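You operate a simulated robot arm through the tools that you are given. There is no shell and no other tool. Be economical: measure what you need, move in short steps, check, and stop when the job is done.

You run a simulated robot arm. Do the job below in one go: nothing can be reset, and whatever is moved stays where it is left.

## Task
Cap the water tank, start the pump unit and open the ballast knob until the cloudy water clears.
Fine: tank cap on before the red switch; shut the ballast knob again; leave the pipe link alone. Where these are worked on the way, their far stop is far enough and under half their travel is too little: ballast knob.

The check looks at the end state, three seconds after you hand in, the way a careful person would. Anything else that was tipped, shoved, dropped, spilled or broken makes it a failure. A push-on lid holds only when it is set on centred and level and pressed home; a screw cap is set on level and turned clockwise until tight.

## Robot
A 7-joint arm with a two-finger parallel gripper, fixed in place. Base frame: the origin is at the foot of the arm, x ahead of it, y to its left, z up. Units: mm, degrees, N and s.
With the tool pointing down near the work surface it reaches from about 280 to 680 mm from the base axis. Its first joint turns from -66.0 to 66.0 degrees. Payload 1.57 kg.
Tool frame: the origin (TCP) lies between the finger pads and is the grasp point; the fingertips stand 30 mm ahead of it; z points along the fingers, y is the line along which they close. Largest opening 110 mm; finger width 24, thickness 12; the body of the gripper, 48 by 112 mm, starts 78 mm behind the TCP.
Orientation is told as [roll, pitch, yaw] about the base's x, y, z axes, in that order, counted from this pose: with the fingers straight down and closing along the base's y, the tool's x points along the base's -x, its y along +y and its z along -z.

## Interface
- The arm moves only by the tool nudge_tool. Its arguments are lists of equal length, an entry for each row: "linear": the shift along the base's x, y, z in units of 500 mm (1.0 is 500 mm), a list of three; "delta_rot": the turn, a rotation vector about the base's x, y, z in units of 60 degrees (1.0 is 60 degrees), a list of three; "claw": the gripper command, from -1 (shut) to 1 (fully open), values between in proportion. In form: {"linear": [[x, y, z], ...], "delta_rot": [[rx, ry, rz], ...], "claw": [claw, ...]}. A call has 1 to 20 rows; each row is the pose to reach, as a shift and turn from the pose commanded when the call began. A call with a number of a shift or a turn outside -1 to 1 is refused whole. A row lasts 0.2 s, in which the tool goes at most 50 mm and 8.6 degrees; a call with a longer step from one row to the next is refused whole, and so is a gripper value outside its range. A pose out of reach is approached as far as the arm can. The call stops where the force on the tool passes 90 N (or 10 N more than at its start, if that is more) or the arm is blocked; 0.2 s more then pass. The fingers move at their own pace (about 108 mm/s each) and stop on an object; they squeeze with about 37 N. The grip force told is the motor's: it shows also when the fingers shut on nothing. Time passes only in rows, and 0.2 s behind the last, so rows that repeat a pose let the fingers close. It gives the time, the measured TCP pose, the force on the tool (base axes), the opening and the grip force at its end, in the units of the frame above (readings bear some noise), with the torque about the TCP (base axes, N m) and any sound that the robot's microphone picked up, and new pictures: "show" is both (left out), scene, wrist or none.
- Cameras (640 x 400 px; columns grow to the right, rows downward): "scene" is fixed at [133, -382.9, 1380.3]; the picture's right is [0.86, -0.50, 0.00], its down [-0.36, -0.62, -0.70] and it looks along [0.35, 0.60, -0.71] (base axes); focal length 337 px, centre (320, 200). "wrist" rides on the gripper at [70, 16, -141] in the tool frame; the picture's right is [-0.23, 0.97, 0.00], its down [-0.86, -0.20, -0.48] and it looks along [-0.47, -0.11, 0.88] (tool axes); focal length 222 px, centre (320, 200). There is no depth. A picture from a camera that has moved, and an enlarged one, comes with that camera's place and axes in the base frame and with its lens. The place of the scene camera against the robot may be out by one fixed shift of up to 25 mm in any direction.
- close_up(camera, box): a new picture of the part [left, top, right, bottom] of that camera's present view, enlarged. No time passes.
- sign_off(): hands the job in; it is judged then, once.

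Work in short steps. Places have to be worked out from the pictures, the camera data and where the tool is seen: move nearer, look again, correct. Check each grasp and each placing, and mend what went wrong. You have 120 turns and 200 pictures in all, those below and enlarged ones among them. Open the gripper and draw the arm clear of the work before you hand the job in, unless the task says otherwise; then end with one line.

The tools are called after "Request:" as name(argument=value, ...) on one line, values as JSON. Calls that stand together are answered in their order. nudge_tool: Moves the arm, as the interface text tells. Its arguments: {"type":"object","properties":{"linear":{"type":"array","items":{"type":"array","items":{"type":"number"}}},"delta_rot":{"type":"array","items":{"type":"array","items":{"type":"number"}}},"claw":{"type":"array","items":{"type":"number"}},"show":{"type":"string","enum":["both","scene","wrist","none"]}},"required":["linear","delta_rot","claw"]} The other tools are called the same way: close_up (camera, box) takes an enlarged picture of a part of a camera's view; sign_off () hands the job in.

At the start:

```text
t: 0.0
eef_pos: [375.1, 101.1, 986.1]
tool_rot: [0.1, -0.2, 0.0]
wrist_force: [0.6, -0.4, 0.0]
ft_torque: [0.0, 0.04, -0.04]
opening: 109.9
grip_force: 0.1
```

scene: 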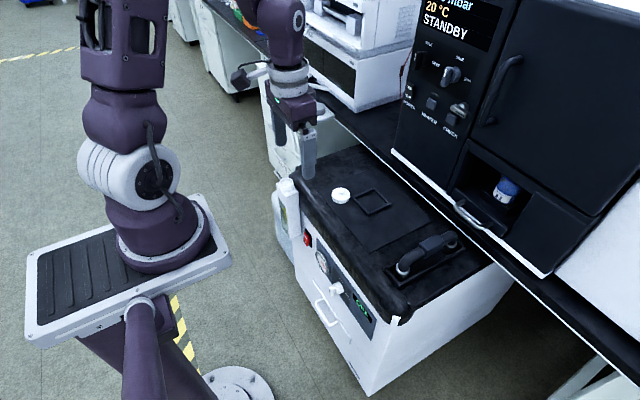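
wrist: 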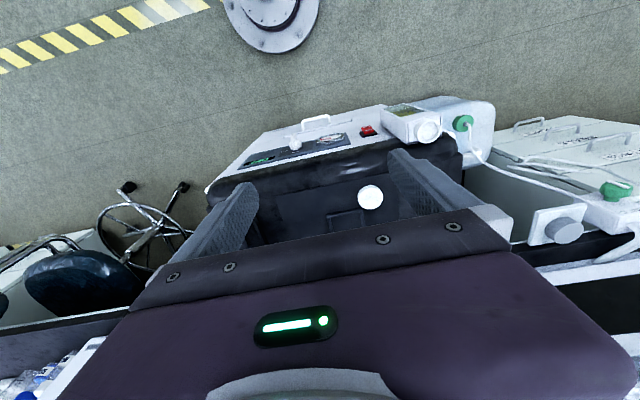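

The pictures show a pump cabinet with a white cap lying on top, and a red switch, gauge and knob on its front. I'll enlarge both views first.

Request:
close_up(camera="scene", box=[260, 150, 420, 250])

Request:
close_up(camera="scene", box=[260, 220, 420, 340])

Request:
close_up(camera="wrist", box=[220, 80, 520, 240])

Request:
close_up(camera="scene", box=[380, 0, 540, 240])

```text
4.00 times, centred on (340, 200) of scene
camera zoom: at [133.0, -382.9, 1380.3], right [0.86, -0.5, 0.0], down [-0.36, -0.62, -0.7], along [0.35, 0.6, -0.71], focal length 1348 px, centre (240, 200)
```

zoom: 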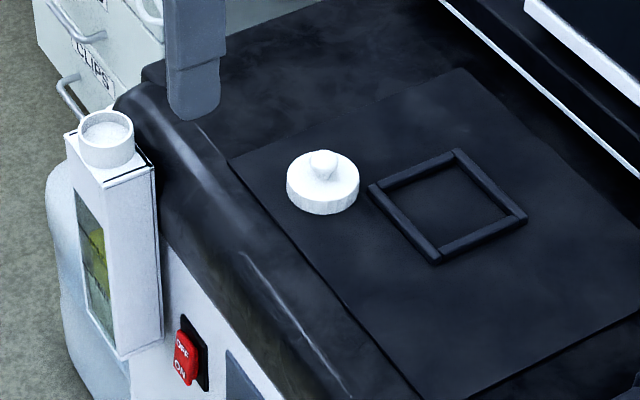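

```text
3.33 times, centred on (340, 280) of scene
camera zoom: at [133.0, -382.9, 1380.3], right [0.86, -0.5, 0.0], down [-0.36, -0.62, -0.7], along [0.35, 0.6, -0.71], focal length 1123 px, centre (253, -67)
```

zoom: 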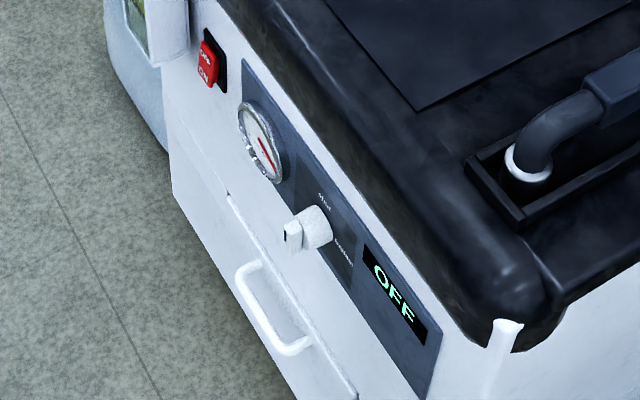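

```text
2.13 times, centred on (370, 160) of wrist
camera zoom: at [306.2, 116.2, 1126.3], right [0.23, 0.97, 0.0], down [0.85, -0.2, 0.48], along [0.47, -0.11, -0.88], focal length 474 px, centre (213, 285)
```

zoom: 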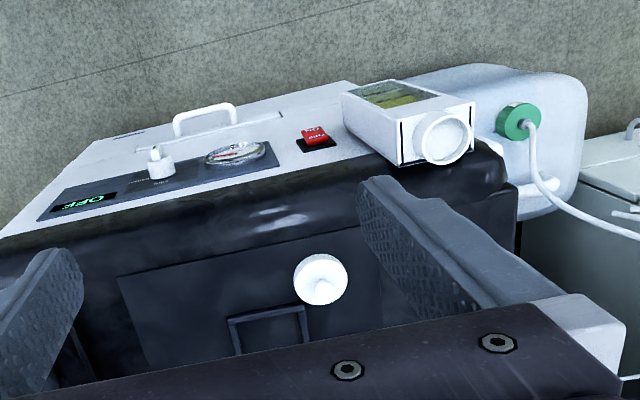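

```text
1.67 times, centred on (460, 120) of scene
camera zoom: at [133.0, -382.9, 1380.3], right [0.86, -0.5, 0.0], down [-0.36, -0.62, -0.7], along [0.35, 0.6, -0.71], focal length 562 px, centre (87, 333)
```

zoom: 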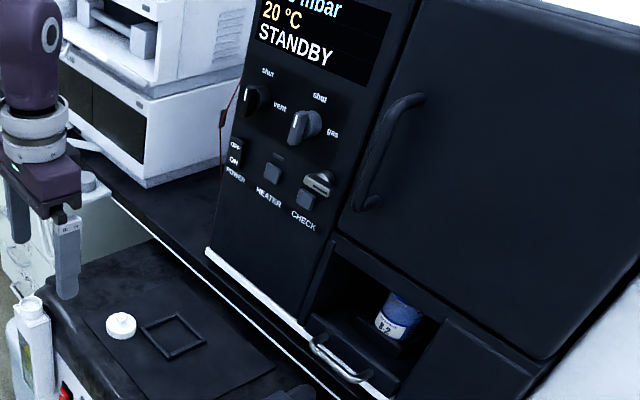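

Triangulating the two views puts the cap near [518, 163, 735]. I'll move closer above it and look again with the wrist camera.

Request:
nudge_tool(linear=[[0.05, 0.04, -0.03], [0.1, 0.08, -0.08], [0.15, 0.12, -0.13], [0.2, 0.124, -0.18], [0.2, 0.124, -0.18]], delta_rot=[[0, 0, 0], [0, 0, 0], [0, 0, 0], [0, 0, 0], [0, 0, 0]], claw=[1, 1, 1, 1, 1])

```text
t: 1.2
eef_pos: [476.0, 163.6, 895.1]
tool_rot: [0.1, -0.1, 0.0]
wrist_force: [0.4, 0.2, 0.4]
ft_torque: [-0.01, -0.02, -0.01]
opening: 109.9
grip_force: 0.3
camera wrist: at [405.7, 179.4, 1037.0], right [0.23, 0.97, 0.0], down [0.85, -0.2, 0.48], along [0.47, -0.11, -0.88], focal length 222 px, centre (320, 200)
```

scene: 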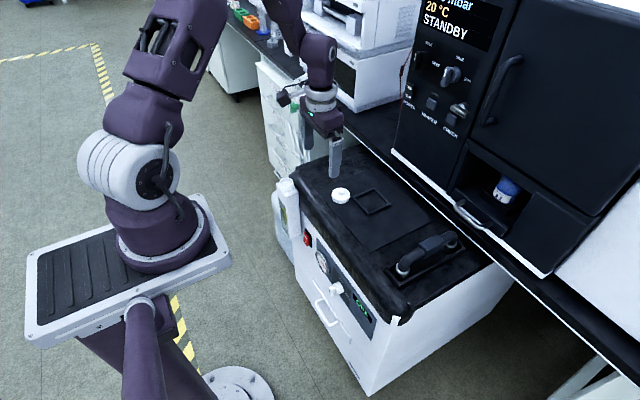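
wrist: 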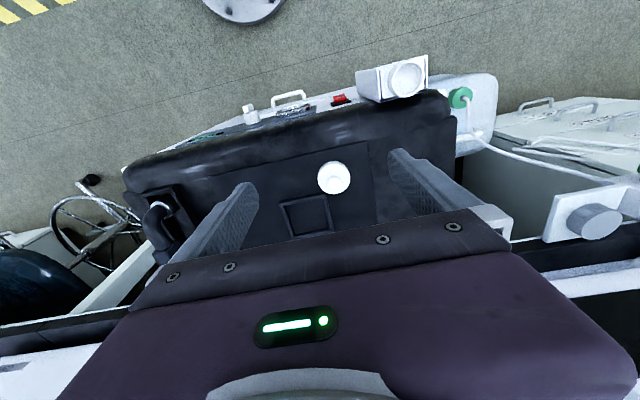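

Two wrist views put the cap near [547, 169, 703] and the tank neck near [431, 282, 723]. I'll look at both in close-up to see what kind of cap it is.

Request:
close_up(camera="wrist", box=[290, 145, 370, 195])

Request:
close_up(camera="wrist", box=[340, 40, 480, 127])

Request:
close_up(camera="scene", box=[265, 170, 361, 230])

```text
8.00 times, centred on (330, 170) of wrist
camera zoom: at [405.7, 179.4, 1037.0], right [0.23, 0.97, 0.0], down [0.85, -0.2, 0.48], along [0.47, -0.11, -0.88], focal length 1777 px, centre (240, 440)
```

zoom: 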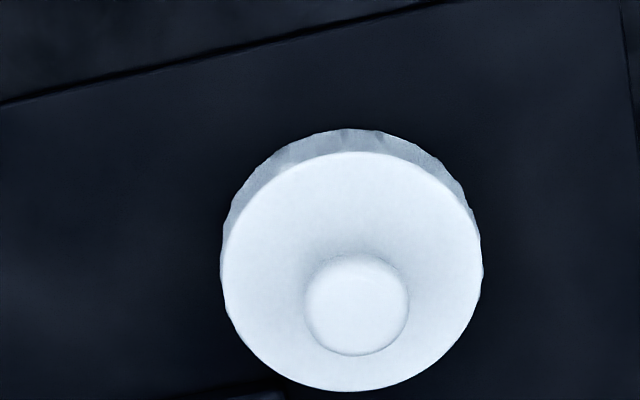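

```text
4.57 times, centred on (410, 84) of wrist
camera zoom: at [405.7, 179.4, 1037.0], right [0.23, 0.97, 0.0], down [0.85, -0.2, 0.48], along [0.47, -0.11, -0.88], focal length 1015 px, centre (-91, 733)
```

zoom: 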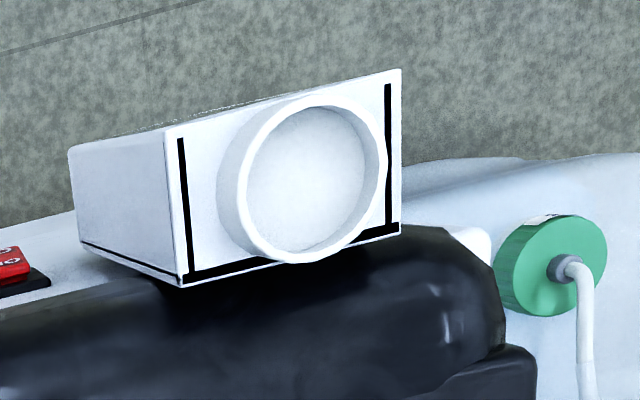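

```text
6.67 times, centred on (313, 200) of scene
camera zoom: at [133.0, -382.9, 1380.3], right [0.86, -0.5, 0.0], down [-0.36, -0.62, -0.7], along [0.35, 0.6, -0.71], focal length 2246 px, centre (367, 200)
```

zoom: 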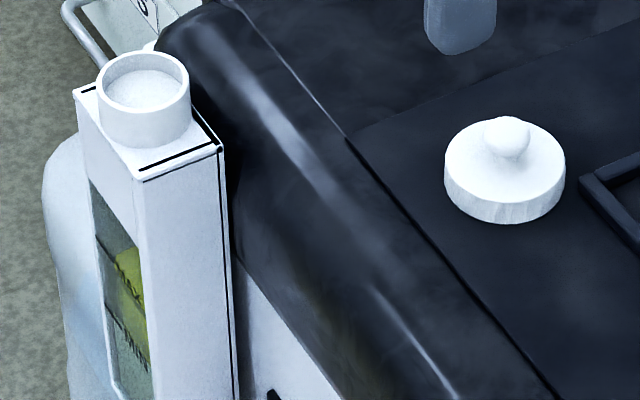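

The neck has no thread and the cap carries a round nub, so it's a push-on lid of about 53 mm that can be held by its nub. I'll go down above it for precise centring, staying well clear.

Request:
nudge_tool(linear=[[0.05, 0.005, -0.07], [0.1, 0.01, -0.14], [0.14, 0.01, -0.21], [0.14, 0.01, -0.22]], delta_rot=[[0, 0, 0], [0, 0, 0], [0, 0, 0], [0, 0, 0]], claw=[1, 1, 1, 1])

```text
t: 2.2
eef_pos: [544.9, 167.8, 785.0]
tool_rot: [-0.1, -0.1, 0.0]
wrist_force: [0.1, -1.2, 0.2]
ft_torque: [0.01, -0.02, -0.02]
opening: 109.9
grip_force: 0.0
camera wrist: at [475.5, 182.8, 925.9], right [0.23, 0.97, 0.0], down [0.85, -0.2, 0.48], along [0.47, -0.11, -0.88], focal length 222 px, centre (320, 200)
```

scene: 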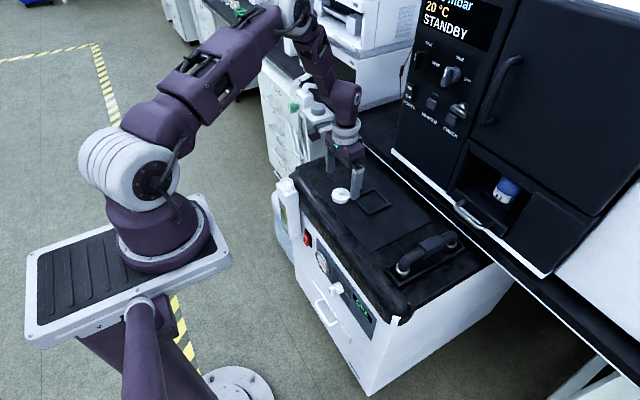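
wrist: 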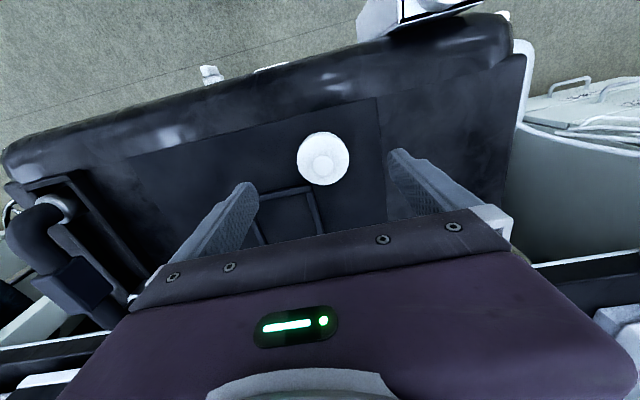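

Request:
close_up(camera="wrist", box=[280, 120, 376, 180])

```text
6.67 times, centred on (328, 150) of wrist
camera zoom: at [475.5, 182.8, 925.9], right [0.23, 0.97, 0.0], down [0.85, -0.2, 0.48], along [0.47, -0.11, -0.88], focal length 1481 px, centre (267, 533)
```

zoom: 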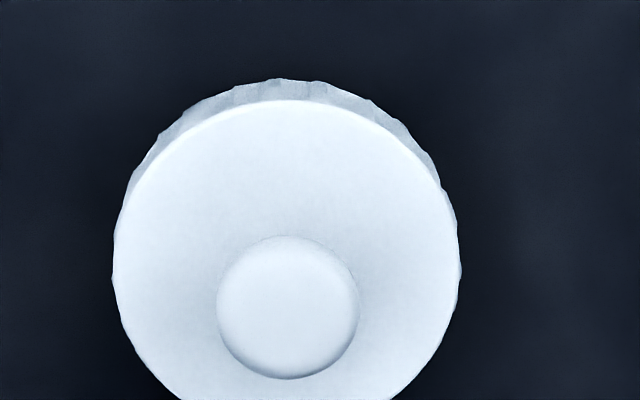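

The disc top is at about z = 717, and the nub (about 19 mm wide) is centred near [545, 169.5, 734]. I'll narrow the fingers to about 45 mm and come down until the tips are just over the disc.

Request:
nudge_tool(linear=[[0, 0.0034, 0], [0, 0.0034, 0], [0, 0.0034, -0.03], [0, 0.0034, -0.056], [0, 0.0034, -0.056]], delta_rot=[[0, 0, 0], [0, 0, 0], [0, 0, 0], [0, 0, 0], [0, 0, 0]], claw=[-0.18, -0.18, -0.18, -0.18, -0.18])

Request:
close_up(camera="wrist", box=[220, 80, 440, 218])

Request:
close_up(camera="scene", box=[310, 160, 390, 210])

```text
t: 3.4
eef_pos: [545.5, 169.3, 755.8]
tool_rot: [0.0, 0.0, 0.0]
wrist_force: [0.1, -0.4, -1.1]
ft_torque: [0.0, 0.02, 0.0]
opening: 44.9
grip_force: 0.0
camera wrist: at [476.6, 183.9, 897.6], right [0.23, 0.97, 0.0], down [0.85, -0.2, 0.48], along [0.47, -0.11, -0.88], focal length 222 px, centre (320, 200)
```

scene: 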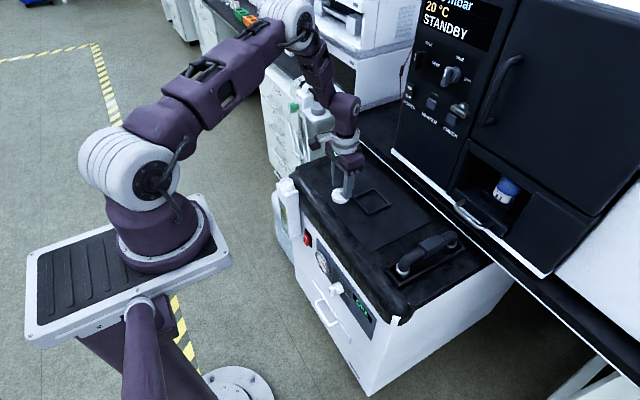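
wrist: 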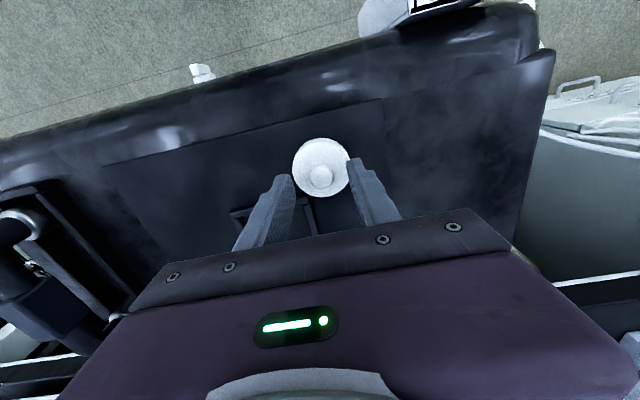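

```text
2.90 times, centred on (330, 149) of wrist
camera zoom: at [476.6, 183.9, 897.6], right [0.23, 0.97, 0.0], down [0.85, -0.2, 0.48], along [0.47, -0.11, -0.88], focal length 644 px, centre (291, 348)
```

zoom: 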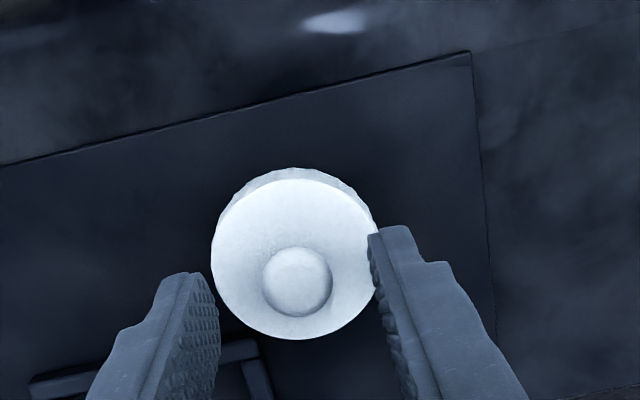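

```text
8.00 times, centred on (350, 185) of scene
camera zoom: at [133.0, -382.9, 1380.3], right [0.86, -0.5, 0.0], down [-0.36, -0.62, -0.7], along [0.35, 0.6, -0.71], focal length 2695 px, centre (80, 320)
```

zoom: 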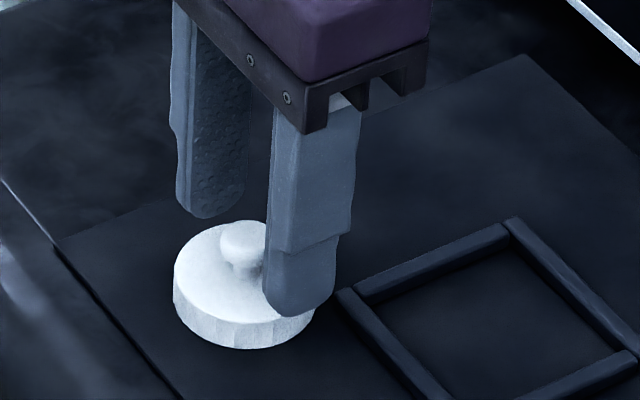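

The fingers straddle the nub with the tips just above the disc. I'll lower 4 mm and close on the nub.

Request:
nudge_tool(linear=[[-0.001, 0, -0.008], [-0.001, 0, -0.008], [-0.001, 0, -0.008], [-0.001, 0, -0.008], [-0.001, 0, -0.008]], delta_rot=[[0, 0, 0], [0, 0, 0], [0, 0, 0], [0, 0, 0], [0, 0, 0]], claw=[-0.18, -0.5, -1, -1, -1], show="none")

Request:
close_up(camera="wrist", box=[220, 80, 440, 218])

Request:
close_up(camera="scene", box=[310, 160, 390, 210])

```text
t: 4.6
eef_pos: [545.6, 167.7, 752.3]
tool_rot: [0.1, -0.1, 0.1]
wrist_force: [1.4, 1.6, 1.7]
ft_torque: [0.03, -0.03, -0.01]
opening: 17.3
grip_force: 32.5
```

```text
2.90 times, centred on (330, 149) of wrist
camera zoom: at [476.2, 184.1, 893.9], right [0.23, 0.97, 0.0], down [0.85, -0.2, 0.48], along [0.47, -0.11, -0.88], focal length 644 px, centre (291, 348)
```

zoom: 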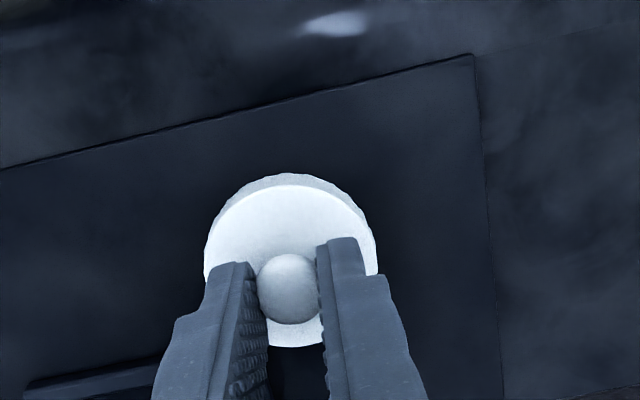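

```text
8.00 times, centred on (350, 185) of scene
camera zoom: at [132.9, -382.9, 1380.3], right [0.86, -0.5, 0.0], down [-0.36, -0.62, -0.7], along [0.35, 0.6, -0.71], focal length 2695 px, centre (80, 320)
```

zoom: 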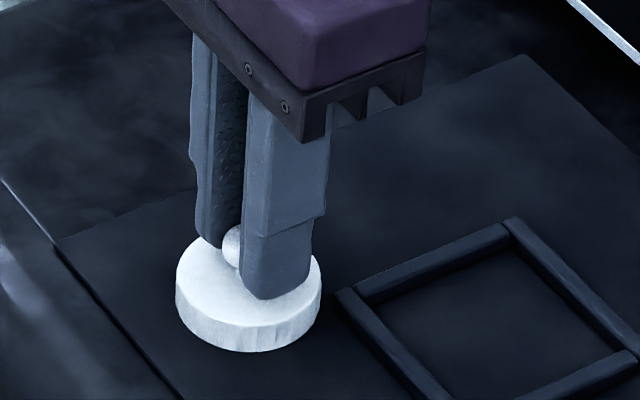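

The grip holds at 17.3 mm on the nub. I'll lift and check that the cap came along level.

Request:
nudge_tool(linear=[[0, 0, 0.02], [0, 0, 0.05], [0, 0, 0.09], [0, 0, 0.13], [0, 0, 0.13]], delta_rot=[[0, 0, 0], [0, 0, 0], [0, 0, 0], [0, 0, 0], [0, 0, 0]], claw=[-1, -1, -1, -1, -1], show="none")

Request:
close_up(camera="wrist", box=[220, 80, 440, 218])

Request:
close_up(camera="scene", box=[310, 150, 390, 200])

```text
t: 5.8
eef_pos: [545.1, 170.5, 817.7]
tool_rot: [0.0, -0.1, 0.0]
wrist_force: [0.8, 1.6, 0.2]
ft_torque: [-0.02, 0.0, -0.03]
opening: 17.3
grip_force: 32.6
```

```text
2.90 times, centred on (330, 149) of wrist
camera zoom: at [475.2, 185.0, 958.9], right [0.23, 0.97, 0.0], down [0.85, -0.2, 0.48], along [0.47, -0.11, -0.88], focal length 644 px, centre (291, 348)
```

zoom: 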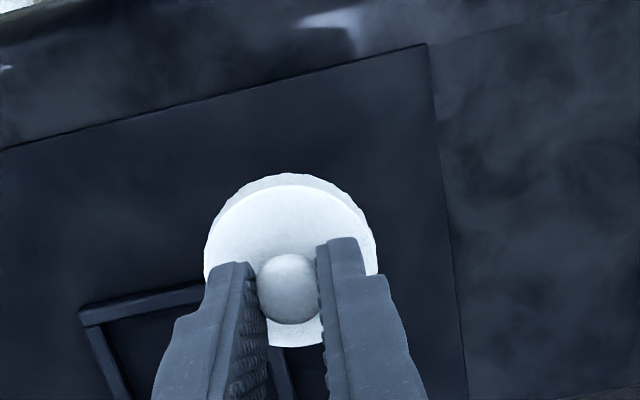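

```text
8.00 times, centred on (350, 175) of scene
camera zoom: at [133.0, -382.9, 1380.3], right [0.86, -0.5, 0.0], down [-0.36, -0.62, -0.7], along [0.35, 0.6, -0.71], focal length 2695 px, centre (80, 400)
```

zoom: 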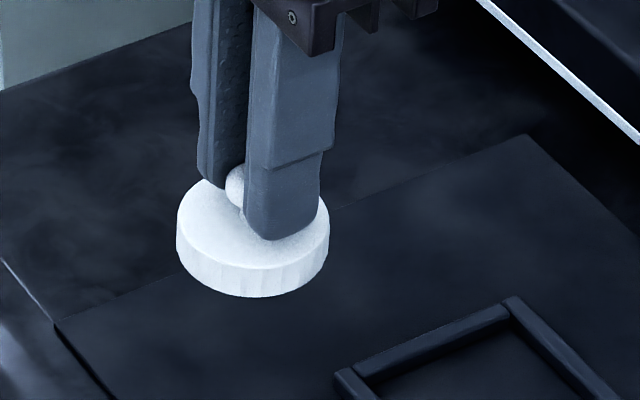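

The cap is held level, centred about (−2, −1) mm from the TCP. I'll carry it to a point from which the wrist camera can see the neck unobstructed.

Request:
nudge_tool(linear=[[-0.04, 0.06, 0.02], [-0.08, 0.12, 0.04], [-0.11, 0.18, 0.044], [-0.13, 0.226, 0.044], [-0.13, 0.226, 0.044], [-0.13, 0.226, 0.044]], delta_rot=[[0, 0, 0], [0, 0, 0], [0, 0, 0], [0, 0, 0], [0, 0, 0], [0, 0, 0]], claw=[-1, -1, -1, -1, -1, -1])

Request:
close_up(camera="wrist", box=[240, 60, 400, 160])

```text
t: 7.2
eef_pos: [478.9, 282.6, 838.9]
tool_rot: [0.0, 0.1, 0.0]
wrist_force: [0.8, -0.2, -0.1]
ft_torque: [0.0, -0.01, -0.03]
opening: 17.4
grip_force: 32.2
camera wrist: at [409.7, 297.4, 980.4], right [0.23, 0.97, 0.0], down [0.85, -0.2, 0.48], along [0.47, -0.11, -0.88], focal length 222 px, centre (320, 200)
```

scene: 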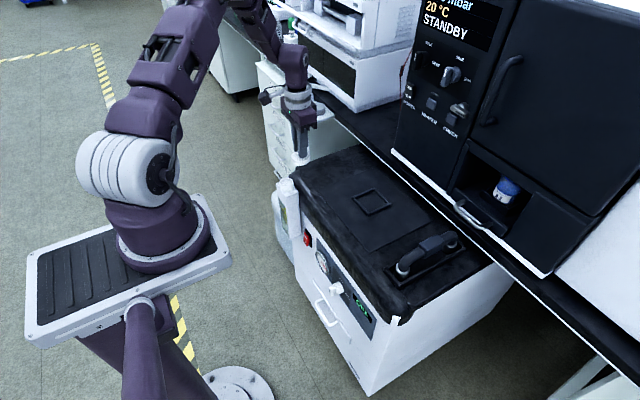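
wrist: 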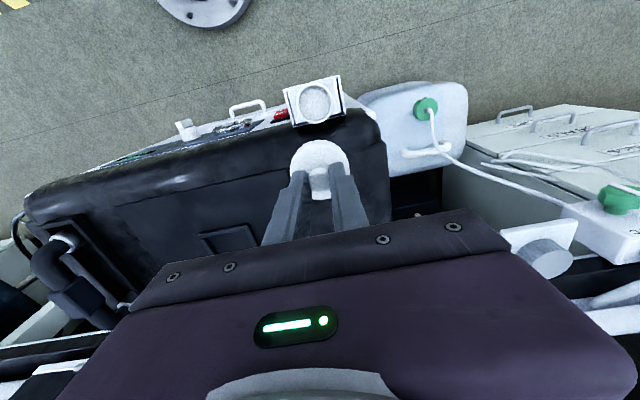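

```text
4.00 times, centred on (320, 110) of wrist
camera zoom: at [409.7, 297.4, 980.4], right [0.23, 0.97, 0.0], down [0.85, -0.2, 0.48], along [0.47, -0.11, -0.88], focal length 888 px, centre (320, 560)
```

zoom: 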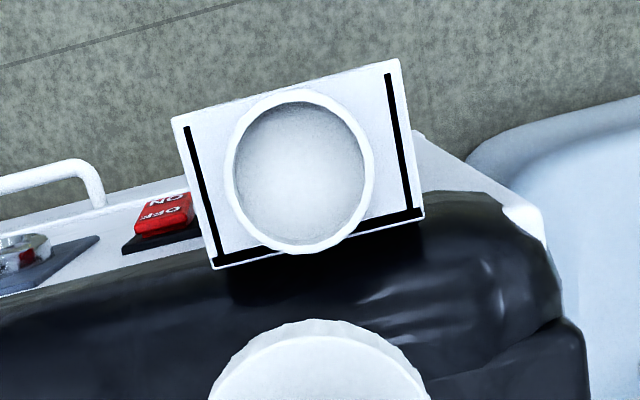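

The neck rim works out at about [432, 286.5, 717], so the TCP should go to about (433.5, 287.5). I'll move there with the cap still some 20 mm above the rim and look.

Request:
nudge_tool(linear=[[-0.045, 0.005, 0], [-0.091, 0.01, -0.02], [-0.091, 0.01, -0.06], [-0.091, 0.01, -0.086], [-0.091, 0.01, -0.086]], delta_rot=[[0, 0, 0], [0, 0, 0], [0, 0, 0], [0, 0, 0], [0, 0, 0]], claw=[-1, -1, -1, -1, -1], show="none")

Request:
close_up(camera="wrist", box=[240, 100, 400, 200])

Request:
close_up(camera="scene", box=[250, 150, 330, 200])

```text
t: 8.4
eef_pos: [434.1, 286.7, 797.7]
tool_rot: [0.0, -0.2, 0.0]
wrist_force: [0.3, -0.7, -0.7]
ft_torque: [-0.03, 0.01, -0.02]
opening: 17.2
grip_force: 31.9
```

```text
4.00 times, centred on (320, 150) of wrist
camera zoom: at [364.7, 302.8, 939.0], right [0.23, 0.97, 0.0], down [0.85, -0.2, 0.48], along [0.47, -0.11, -0.88], focal length 888 px, centre (320, 400)
```

zoom: 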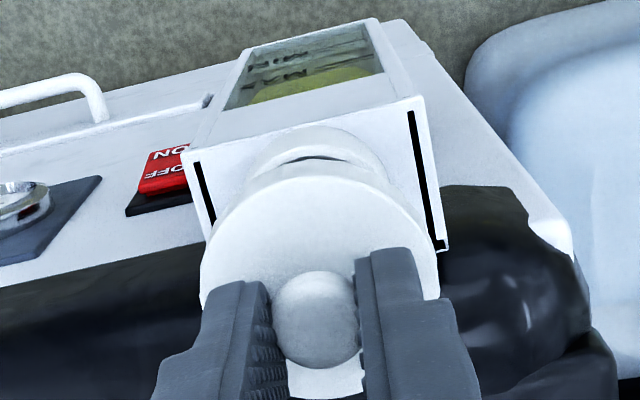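

```text
8.00 times, centred on (290, 175) of scene
camera zoom: at [133.0, -382.9, 1380.3], right [0.86, -0.5, 0.0], down [-0.36, -0.62, -0.7], along [0.35, 0.6, -0.71], focal length 2695 px, centre (560, 400)
```

zoom: 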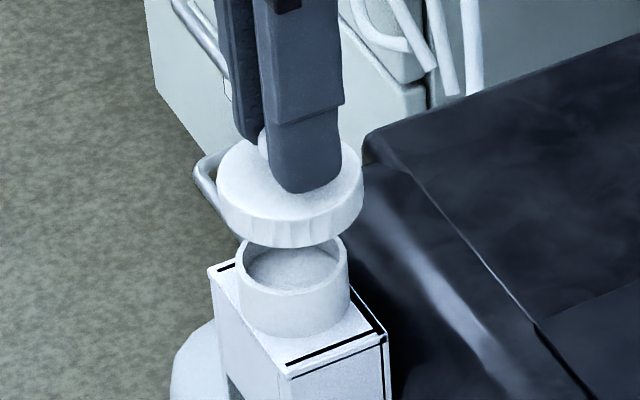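

The alignment looks right to within a millimetre in both views. I'll lower another 14 mm to just above the rim and check again.

Request:
nudge_tool(linear=[[0, 0, -0.014], [-0.001, 0.001, -0.028], [-0.001, 0.001, -0.028]], delta_rot=[[0, 0, 0], [0, 0, 0], [0, 0, 0]], claw=[-1, -1, -1], show="none")

Request:
close_up(camera="wrist", box=[240, 100, 400, 200])

Request:
close_up(camera="scene", box=[258, 165, 322, 205])

```text
t: 9.2
eef_pos: [433.0, 287.7, 782.7]
tool_rot: [-0.1, -0.1, -0.1]
wrist_force: [-0.7, 0.6, 0.1]
ft_torque: [0.0, -0.01, -0.02]
opening: 17.6
grip_force: 32.2
```

```text
4.00 times, centred on (320, 150) of wrist
camera zoom: at [364.8, 303.8, 925.0], right [0.23, 0.97, 0.0], down [0.85, -0.2, 0.48], along [0.47, -0.11, -0.88], focal length 888 px, centre (320, 400)
```

zoom: 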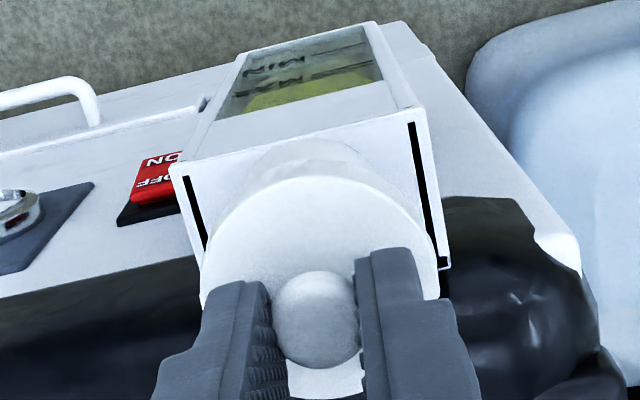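

```text
10.00 times, centred on (290, 185) of scene
camera zoom: at [133.0, -382.9, 1380.3], right [0.86, -0.5, 0.0], down [-0.36, -0.62, -0.7], along [0.35, 0.6, -0.71], focal length 3369 px, centre (620, 350)
```

zoom: 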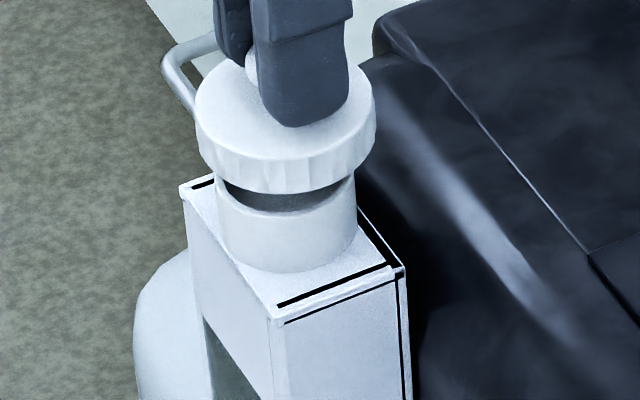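

The columns match (285.5 against 286 px). I'll lower slowly onto the rim while watching the force.

Request:
nudge_tool(linear=[[0, 0, -0.006], [0, 0, -0.012], [0, 0, -0.018], [0, 0, -0.018]], delta_rot=[[0, 0, 0], [0, 0, 0], [0, 0, 0], [0, 0, 0]], claw=[-1, -1, -1, -1], show="none")

Request:
close_up(camera="scene", box=[258, 165, 322, 205])

```text
t: 10.2
eef_pos: [434.0, 287.5, 773.2]
tool_rot: [0.0, 0.0, 0.0]
wrist_force: [0.0, 0.3, -0.6]
ft_torque: [-0.02, 0.0, -0.02]
opening: 17.3
grip_force: 31.7
```

```text
10.00 times, centred on (290, 185) of scene
camera zoom: at [133.0, -382.9, 1380.3], right [0.86, -0.5, 0.0], down [-0.36, -0.62, -0.7], along [0.35, 0.6, -0.71], focal length 3369 px, centre (620, 350)
```

zoom: 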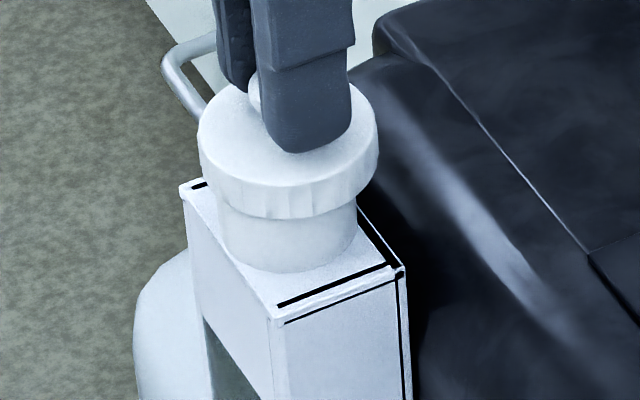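

The cap is at about rim height with no contact force yet. I'll continue down in 2 mm steps.

Request:
nudge_tool(linear=[[0, 0, -0.004], [0, 0, -0.008], [0, 0, -0.012], [0, 0, -0.012]], delta_rot=[[0, 0, 0], [0, 0, 0], [0, 0, 0], [0, 0, 0]], claw=[-1, -1, -1, -1], show="none")

Request:
close_up(camera="scene", box=[258, 165, 322, 205])

```text
t: 11.2
eef_pos: [435.0, 286.1, 768.1]
tool_rot: [0.0, 0.0, 0.1]
wrist_force: [-0.8, -0.2, -0.1]
ft_torque: [0.01, 0.02, -0.04]
opening: 17.3
grip_force: 31.8
```

```text
10.00 times, centred on (290, 185) of scene
camera zoom: at [133.0, -382.9, 1380.3], right [0.86, -0.5, 0.0], down [-0.36, -0.62, -0.7], along [0.35, 0.6, -0.71], focal length 3369 px, centre (620, 350)
```

zoom: 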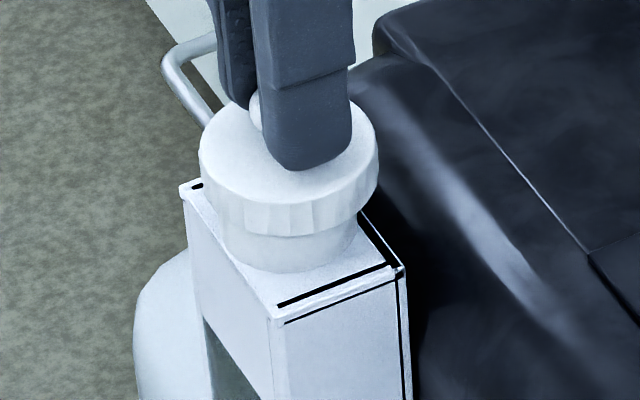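

There's still no force and the cap appears to be sliding over the neck. I'll go on down.

Request:
nudge_tool(linear=[[0, 0, -0.004], [0, 0, -0.008], [0, 0, -0.012], [0, 0, -0.012]], delta_rot=[[0, 0, 0], [0, 0, 0], [0, 0, 0], [0, 0, 0]], claw=[-1, -1, -1, -1], show="none")

Request:
close_up(camera="scene", box=[258, 165, 322, 205])

```text
t: 12.2
eef_pos: [433.7, 287.1, 762.1]
tool_rot: [-0.1, 0.0, 0.0]
wrist_force: [-5.3, 0.1, 0.5]
ft_torque: [0.04, 0.24, 0.03]
opening: 17.4
grip_force: 32.2
```

```text
10.00 times, centred on (290, 185) of scene
camera zoom: at [132.9, -382.9, 1380.3], right [0.86, -0.5, 0.0], down [-0.36, -0.62, -0.7], along [0.35, 0.6, -0.71], focal length 3369 px, centre (620, 350)
```

zoom: 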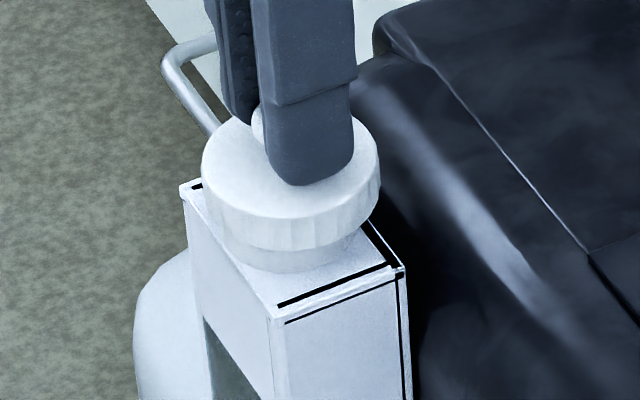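

A side force of −5 N in x shows the cap skirt is around the neck and about 1 mm too far in +x. I'll shift −1 mm and keep going down.

Request:
nudge_tool(linear=[[-0.002, 0, 0], [-0.002, 0, -0.004], [-0.002, 0, -0.008], [-0.002, 0, -0.008]], delta_rot=[[0, 0, 0], [0, 0, 0], [0, 0, 0], [0, 0, 0]], claw=[-1, -1, -1, -1], show="none")

Request:
close_up(camera="scene", box=[258, 165, 322, 205])

```text
t: 13.2
eef_pos: [433.5, 287.3, 757.4]
tool_rot: [0.0, -0.2, 0.0]
wrist_force: [-14.2, -7.3, 38.2]
ft_torque: [-0.18, 0.39, 0.03]
opening: 17.3
grip_force: 32.1
heard: snap
```

```text
10.00 times, centred on (290, 185) of scene
camera zoom: at [132.2, -383.4, 1380.3], right [0.86, -0.5, 0.0], down [-0.36, -0.62, -0.7], along [0.35, 0.61, -0.71], focal length 3369 px, centre (620, 350)
```

zoom: 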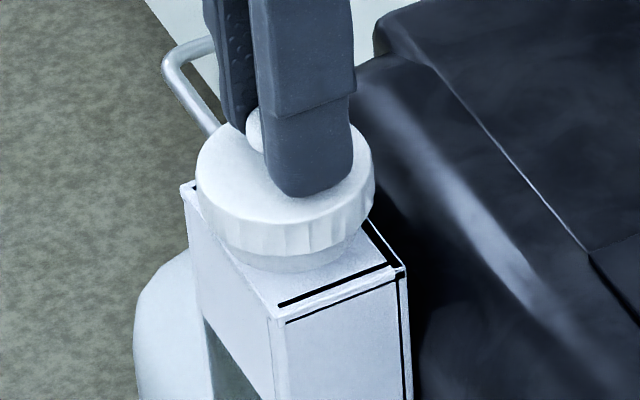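

A snap was heard at 38 N. I'll back off the down force a little, release the nub, lift clear and inspect the cap.

Request:
nudge_tool(linear=[[0, 0, 0.002], [0, 0, 0.002], [0, 0, 0.002], [0, 0, 0.04], [0, 0, 0.1], [0.04, 0, 0.16], [0.04, 0, 0.16]], delta_rot=[[0, 0, 0], [0, 0, 0], [0, 0, 0], [0, 0, 0], [0, 0, 0], [0, 0, 0], [0, 0, 0]], claw=[-0.5, -0.2, -0.2, -0.2, -0.2, -0.2, -0.2], show="none")

Request:
close_up(camera="scene", box=[258, 165, 322, 205])

Request:
close_up(camera="wrist", box=[200, 60, 440, 210])

```text
t: 14.8
eef_pos: [453.5, 287.8, 837.4]
tool_rot: [0.0, 0.0, 0.0]
wrist_force: [-0.3, -0.1, 0.0]
ft_torque: [-0.02, 0.0, 0.02]
opening: 43.7
grip_force: 0.1
```

```text
10.00 times, centred on (290, 185) of scene
camera zoom: at [133.0, -382.9, 1380.3], right [0.86, -0.5, 0.0], down [-0.36, -0.62, -0.7], along [0.35, 0.6, -0.71], focal length 3369 px, centre (620, 350)
```

zoom: 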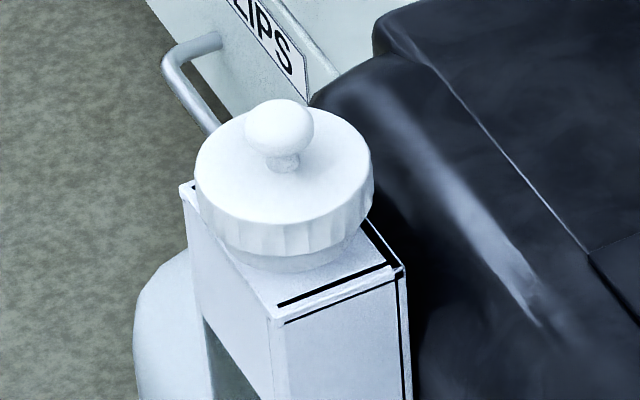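

```text
2.67 times, centred on (320, 135) of wrist
camera zoom: at [384.2, 303.1, 979.2], right [0.23, 0.97, 0.0], down [0.85, -0.2, 0.48], along [0.47, -0.11, -0.88], focal length 592 px, centre (320, 373)
```

zoom: 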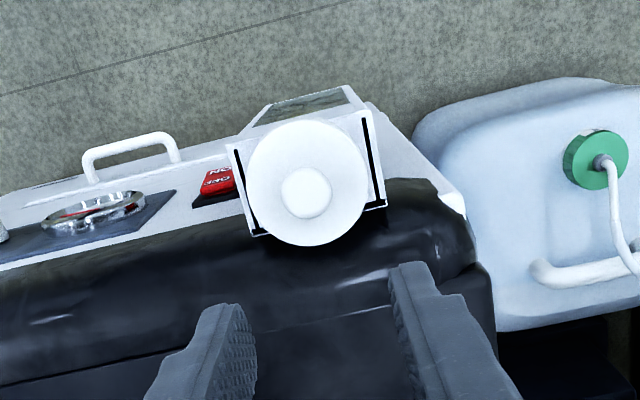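

The cap looks centred and level. To be sure it's home, I'll close the fingers and press straight down on the nub, starting from just above it.

Request:
nudge_tool(linear=[[-0.022, 0, 0], [-0.042, -0.001, -0.02], [-0.042, -0.001, -0.08], [-0.042, -0.001, -0.1], [-0.042, -0.001, -0.1]], delta_rot=[[0, 0, 0], [0, 0, 0], [0, 0, 0], [0, 0, 0], [0, 0, 0]], claw=[-1, -1, -1, -1, -1], show="none")

Request:
close_up(camera="scene", box=[258, 155, 322, 195])

Request:
close_up(camera="wrist", box=[200, 80, 440, 230])

```text
t: 16.0
eef_pos: [431.9, 287.9, 786.5]
tool_rot: [0.0, -0.1, 0.1]
wrist_force: [0.5, 0.2, 0.3]
ft_torque: [-0.01, 0.0, -0.01]
opening: 0.2
grip_force: 21.3
```

```text
10.00 times, centred on (290, 175) of scene
camera zoom: at [133.0, -382.9, 1380.3], right [0.86, -0.5, 0.0], down [-0.36, -0.62, -0.7], along [0.35, 0.6, -0.71], focal length 3369 px, centre (620, 450)
```

zoom: 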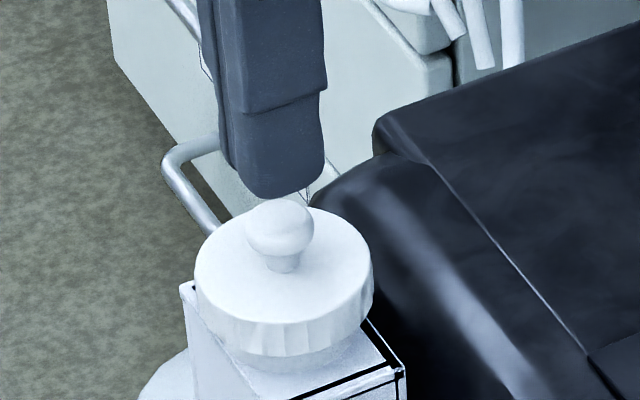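

```text
2.67 times, centred on (320, 155) of wrist
camera zoom: at [362.2, 303.6, 929.5], right [0.23, 0.97, 0.0], down [0.85, -0.2, 0.48], along [0.47, -0.11, -0.88], focal length 592 px, centre (320, 320)
```

zoom: 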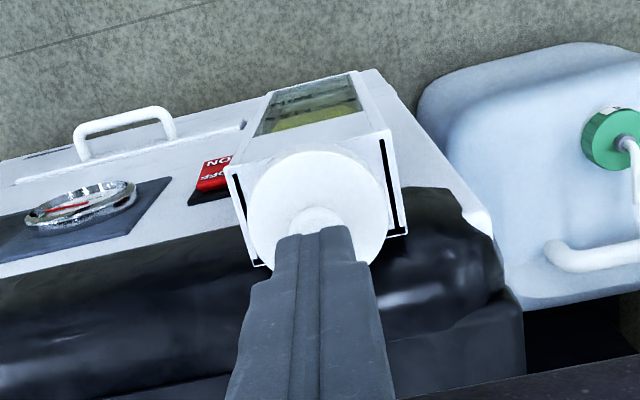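

The fingers are over the nub. I'll press down in small steps and stop on force.

Request:
nudge_tool(linear=[[-0.002, 0, -0.008], [-0.002, 0, -0.014], [-0.002, 0, -0.018], [-0.002, 0, -0.02], [-0.002, 0, -0.022], [-0.002, 0, -0.024]], delta_rot=[[0, 0, 0], [0, 0, 0], [0, 0, 0], [0, 0, 0], [0, 0, 0], [0, 0, 0]], claw=[-1, -1, -1, -1, -1, -1], show="none")

```text
t: 17.4
eef_pos: [431.0, 287.2, 775.8]
tool_rot: [0.0, -0.2, 0.1]
wrist_force: [-0.1, 0.2, 0.6]
ft_torque: [0.0, 0.02, 0.02]
opening: 0.0
grip_force: 21.1
```

There's no contact yet, so I'll carry on in 1 mm steps.

Request:
nudge_tool(linear=[[0, 0, -0.002], [0, 0, -0.004], [0, 0, -0.006], [0, 0, -0.008]], delta_rot=[[0, 0, 0], [0, 0, 0], [0, 0, 0], [0, 0, 0]], claw=[-1, -1, -1, -1], show="none")

Request:
close_up(camera="scene", box=[258, 155, 322, 195])

```text
t: 18.4
eef_pos: [429.2, 287.3, 771.7]
tool_rot: [0.1, -0.1, 0.0]
wrist_force: [-5.0, -3.8, 27.3]
ft_torque: [-0.15, 0.15, 0.0]
opening: 0.0
grip_force: 20.5
```

```text
10.00 times, centred on (290, 175) of scene
camera zoom: at [132.5, -383.2, 1380.3], right [0.86, -0.5, 0.0], down [-0.36, -0.62, -0.7], along [0.35, 0.61, -0.71], focal length 3369 px, centre (620, 450)
```

zoom: 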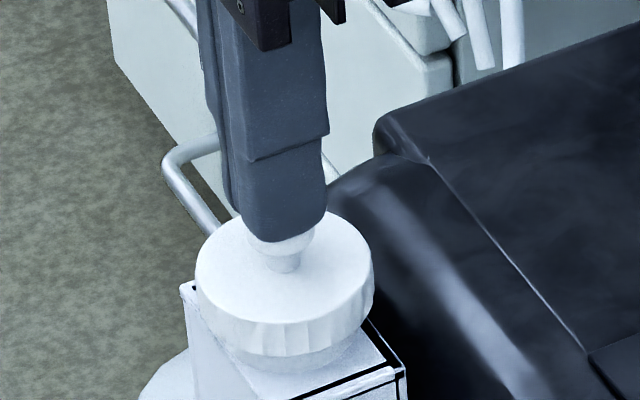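

It made contact at 27 N. I'll press 2 mm further, then retreat.

Request:
nudge_tool(linear=[[0, 0, -0.002], [0, 0, -0.004], [0, 0, -0.004]], delta_rot=[[0, 0, 0], [0, 0, 0], [0, 0, 0]], claw=[-1, -1, -1], show="none")

```text
t: 19.2
eef_pos: [430.2, 287.1, 772.5]
tool_rot: [0.2, -0.2, 0.0]
wrist_force: [-15.4, -13.3, 85.3]
ft_torque: [-0.4, 0.46, 0.03]
opening: 0.0
grip_force: 21.0
```

It held at 85 N without moving, so the cap is home. I'll retreat upward and back to view the front panel.

Request:
nudge_tool(linear=[[0, 0, 0.02], [0, 0, 0.1], [-0.02, -0.05, 0.18], [-0.08, -0.12, 0.22], [-0.14, -0.2, 0.22], [-0.18, -0.28, 0.22], [-0.2, -0.36, 0.22], [-0.2, -0.36, 0.22]], delta_rot=[[0, 0, 0], [0, 0, 0], [0, 0, 0], [0, 0, 0], [0, 0, 0], [0, 0, 0], [0, 0, 0], [0, 0, 0]], claw=[-1, -1, -1, -1, -1, -1, -1, -1])

Request:
close_up(camera="scene", box=[258, 165, 322, 205])

```text
refused: row 4 steps farther than a row can; nothing moved
```

```text
10.00 times, centred on (290, 185) of scene
camera zoom: at [131.5, -384.0, 1380.2], right [0.86, -0.5, 0.0], down [-0.36, -0.62, -0.7], along [0.35, 0.61, -0.71], focal length 3369 px, centre (620, 350)
```

zoom: 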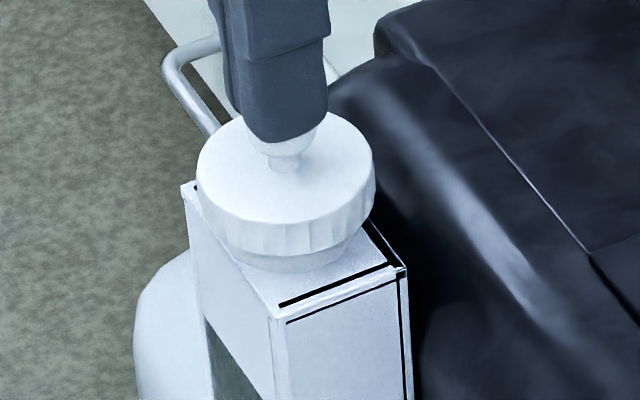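

The move was refused because one step was too long. I'll repeat it with shorter steps.

Request:
nudge_tool(linear=[[0, 0, 0.02], [0, 0, 0.1], [-0.02, -0.04, 0.17], [-0.06, -0.1, 0.2], [-0.1, -0.17, 0.22], [-0.14, -0.24, 0.22], [-0.17, -0.31, 0.22], [-0.2, -0.36, 0.22], [-0.2, -0.36, 0.22]], delta_rot=[[0, 0, 0], [0, 0, 0], [0, 0, 0], [0, 0, 0], [0, 0, 0], [0, 0, 0], [0, 0, 0], [0, 0, 0], [0, 0, 0]], claw=[-1, -1, -1, -1, -1, -1, -1, -1, -1])

Request:
close_up(camera="wrist", box=[160, 0, 480, 200])

Request:
close_up(camera="scene", box=[290, 220, 390, 282])

```text
t: 21.2
eef_pos: [330.4, 105.2, 877.6]
tool_rot: [0.0, 0.0, 0.0]
wrist_force: [-0.1, 0.7, 0.2]
ft_torque: [0.01, -0.03, 0.02]
opening: 0.2
grip_force: 21.6
camera wrist: at [261.2, 121.0, 1020.0], right [0.23, 0.97, 0.0], down [0.85, -0.2, 0.48], along [0.47, -0.11, -0.88], focal length 222 px, centre (320, 200)
```

scene: 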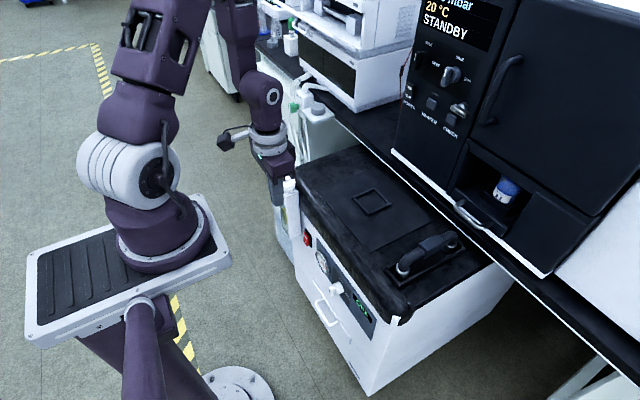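
wrist: 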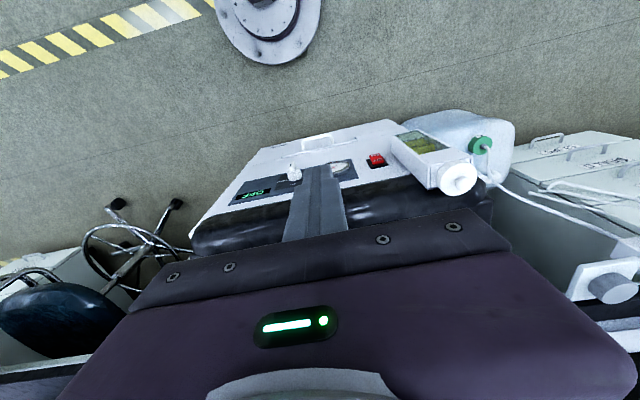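

```text
2.00 times, centred on (320, 100) of wrist
camera zoom: at [261.2, 121.0, 1020.0], right [0.23, 0.97, 0.0], down [0.85, -0.2, 0.48], along [0.47, -0.11, -0.88], focal length 444 px, centre (320, 400)
```

zoom: 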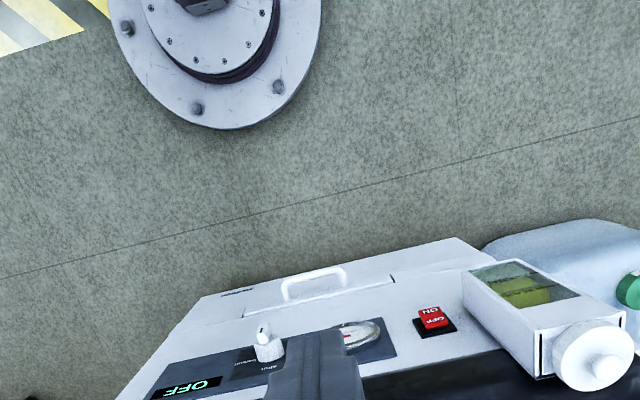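

```text
6.40 times, centred on (340, 251) of scene
camera zoom: at [132.9, -382.9, 1380.3], right [0.86, -0.5, 0.0], down [-0.36, -0.62, -0.7], along [0.35, 0.6, -0.71], focal length 2156 px, centre (192, -126)
```

zoom: 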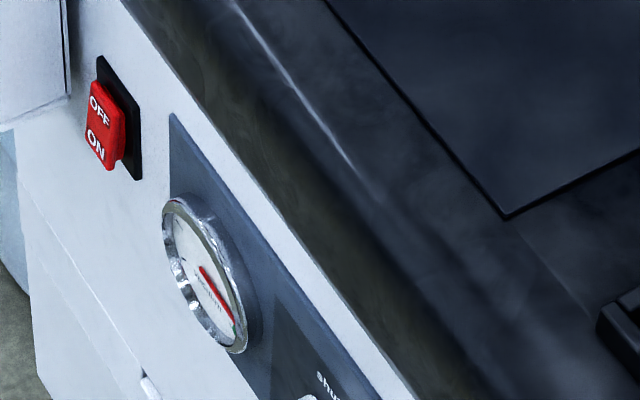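

The panel normal is about −x, with the switch near [452, 210, 520] and the ballast knob near [440, 12, 511]. I'll tilt the tool forward by 45° to see the panel better and test what the arm can reach.

Request:
nudge_tool(linear=[[0, -0.03, 0], [0, -0.06, 0], [0, -0.06, 0], [0, -0.06, 0], [0, -0.06, 0], [0, -0.06, 0], [0, -0.06, 0]], delta_rot=[[0, -0.14, 0], [0, -0.28, 0], [0, -0.42, 0], [0, -0.56, 0], [0, -0.7, 0], [0, -0.75, 0], [0, -0.75, 0]], claw=[-1, -1, -1, -1, -1, -1, -1])

```text
t: 22.8
eef_pos: [359.1, 144.7, 843.2]
tool_rot: [-0.1, -45.2, 0.0]
wrist_force: [-1.2, -0.5, 1.2]
ft_torque: [0.0, -0.01, -0.04]
opening: 0.3
grip_force: 21.2
out of reach, approached as far as the arm can: row 2, 3, 4, 5, 6, 7
camera wrist: at [210.6, 160.9, 894.4], right [0.16, 0.97, 0.16], down [0.26, -0.2, 0.94], along [0.95, -0.11, -0.29], focal length 222 px, centre (320, 200)
```

scene: 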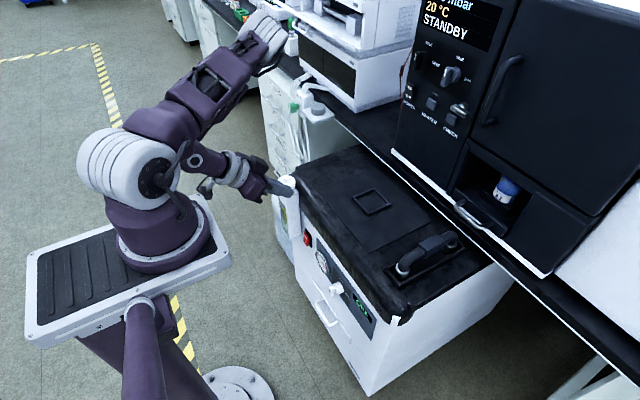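
wrist: 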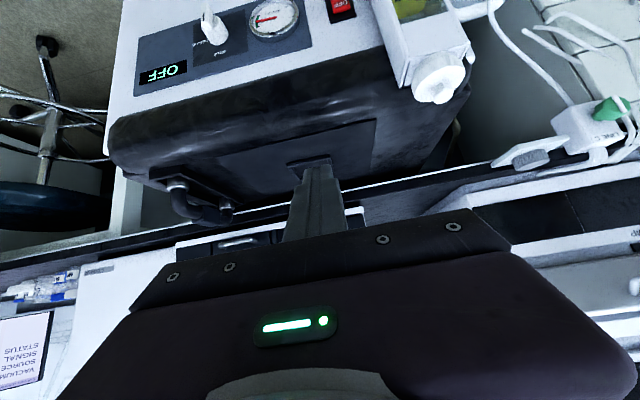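

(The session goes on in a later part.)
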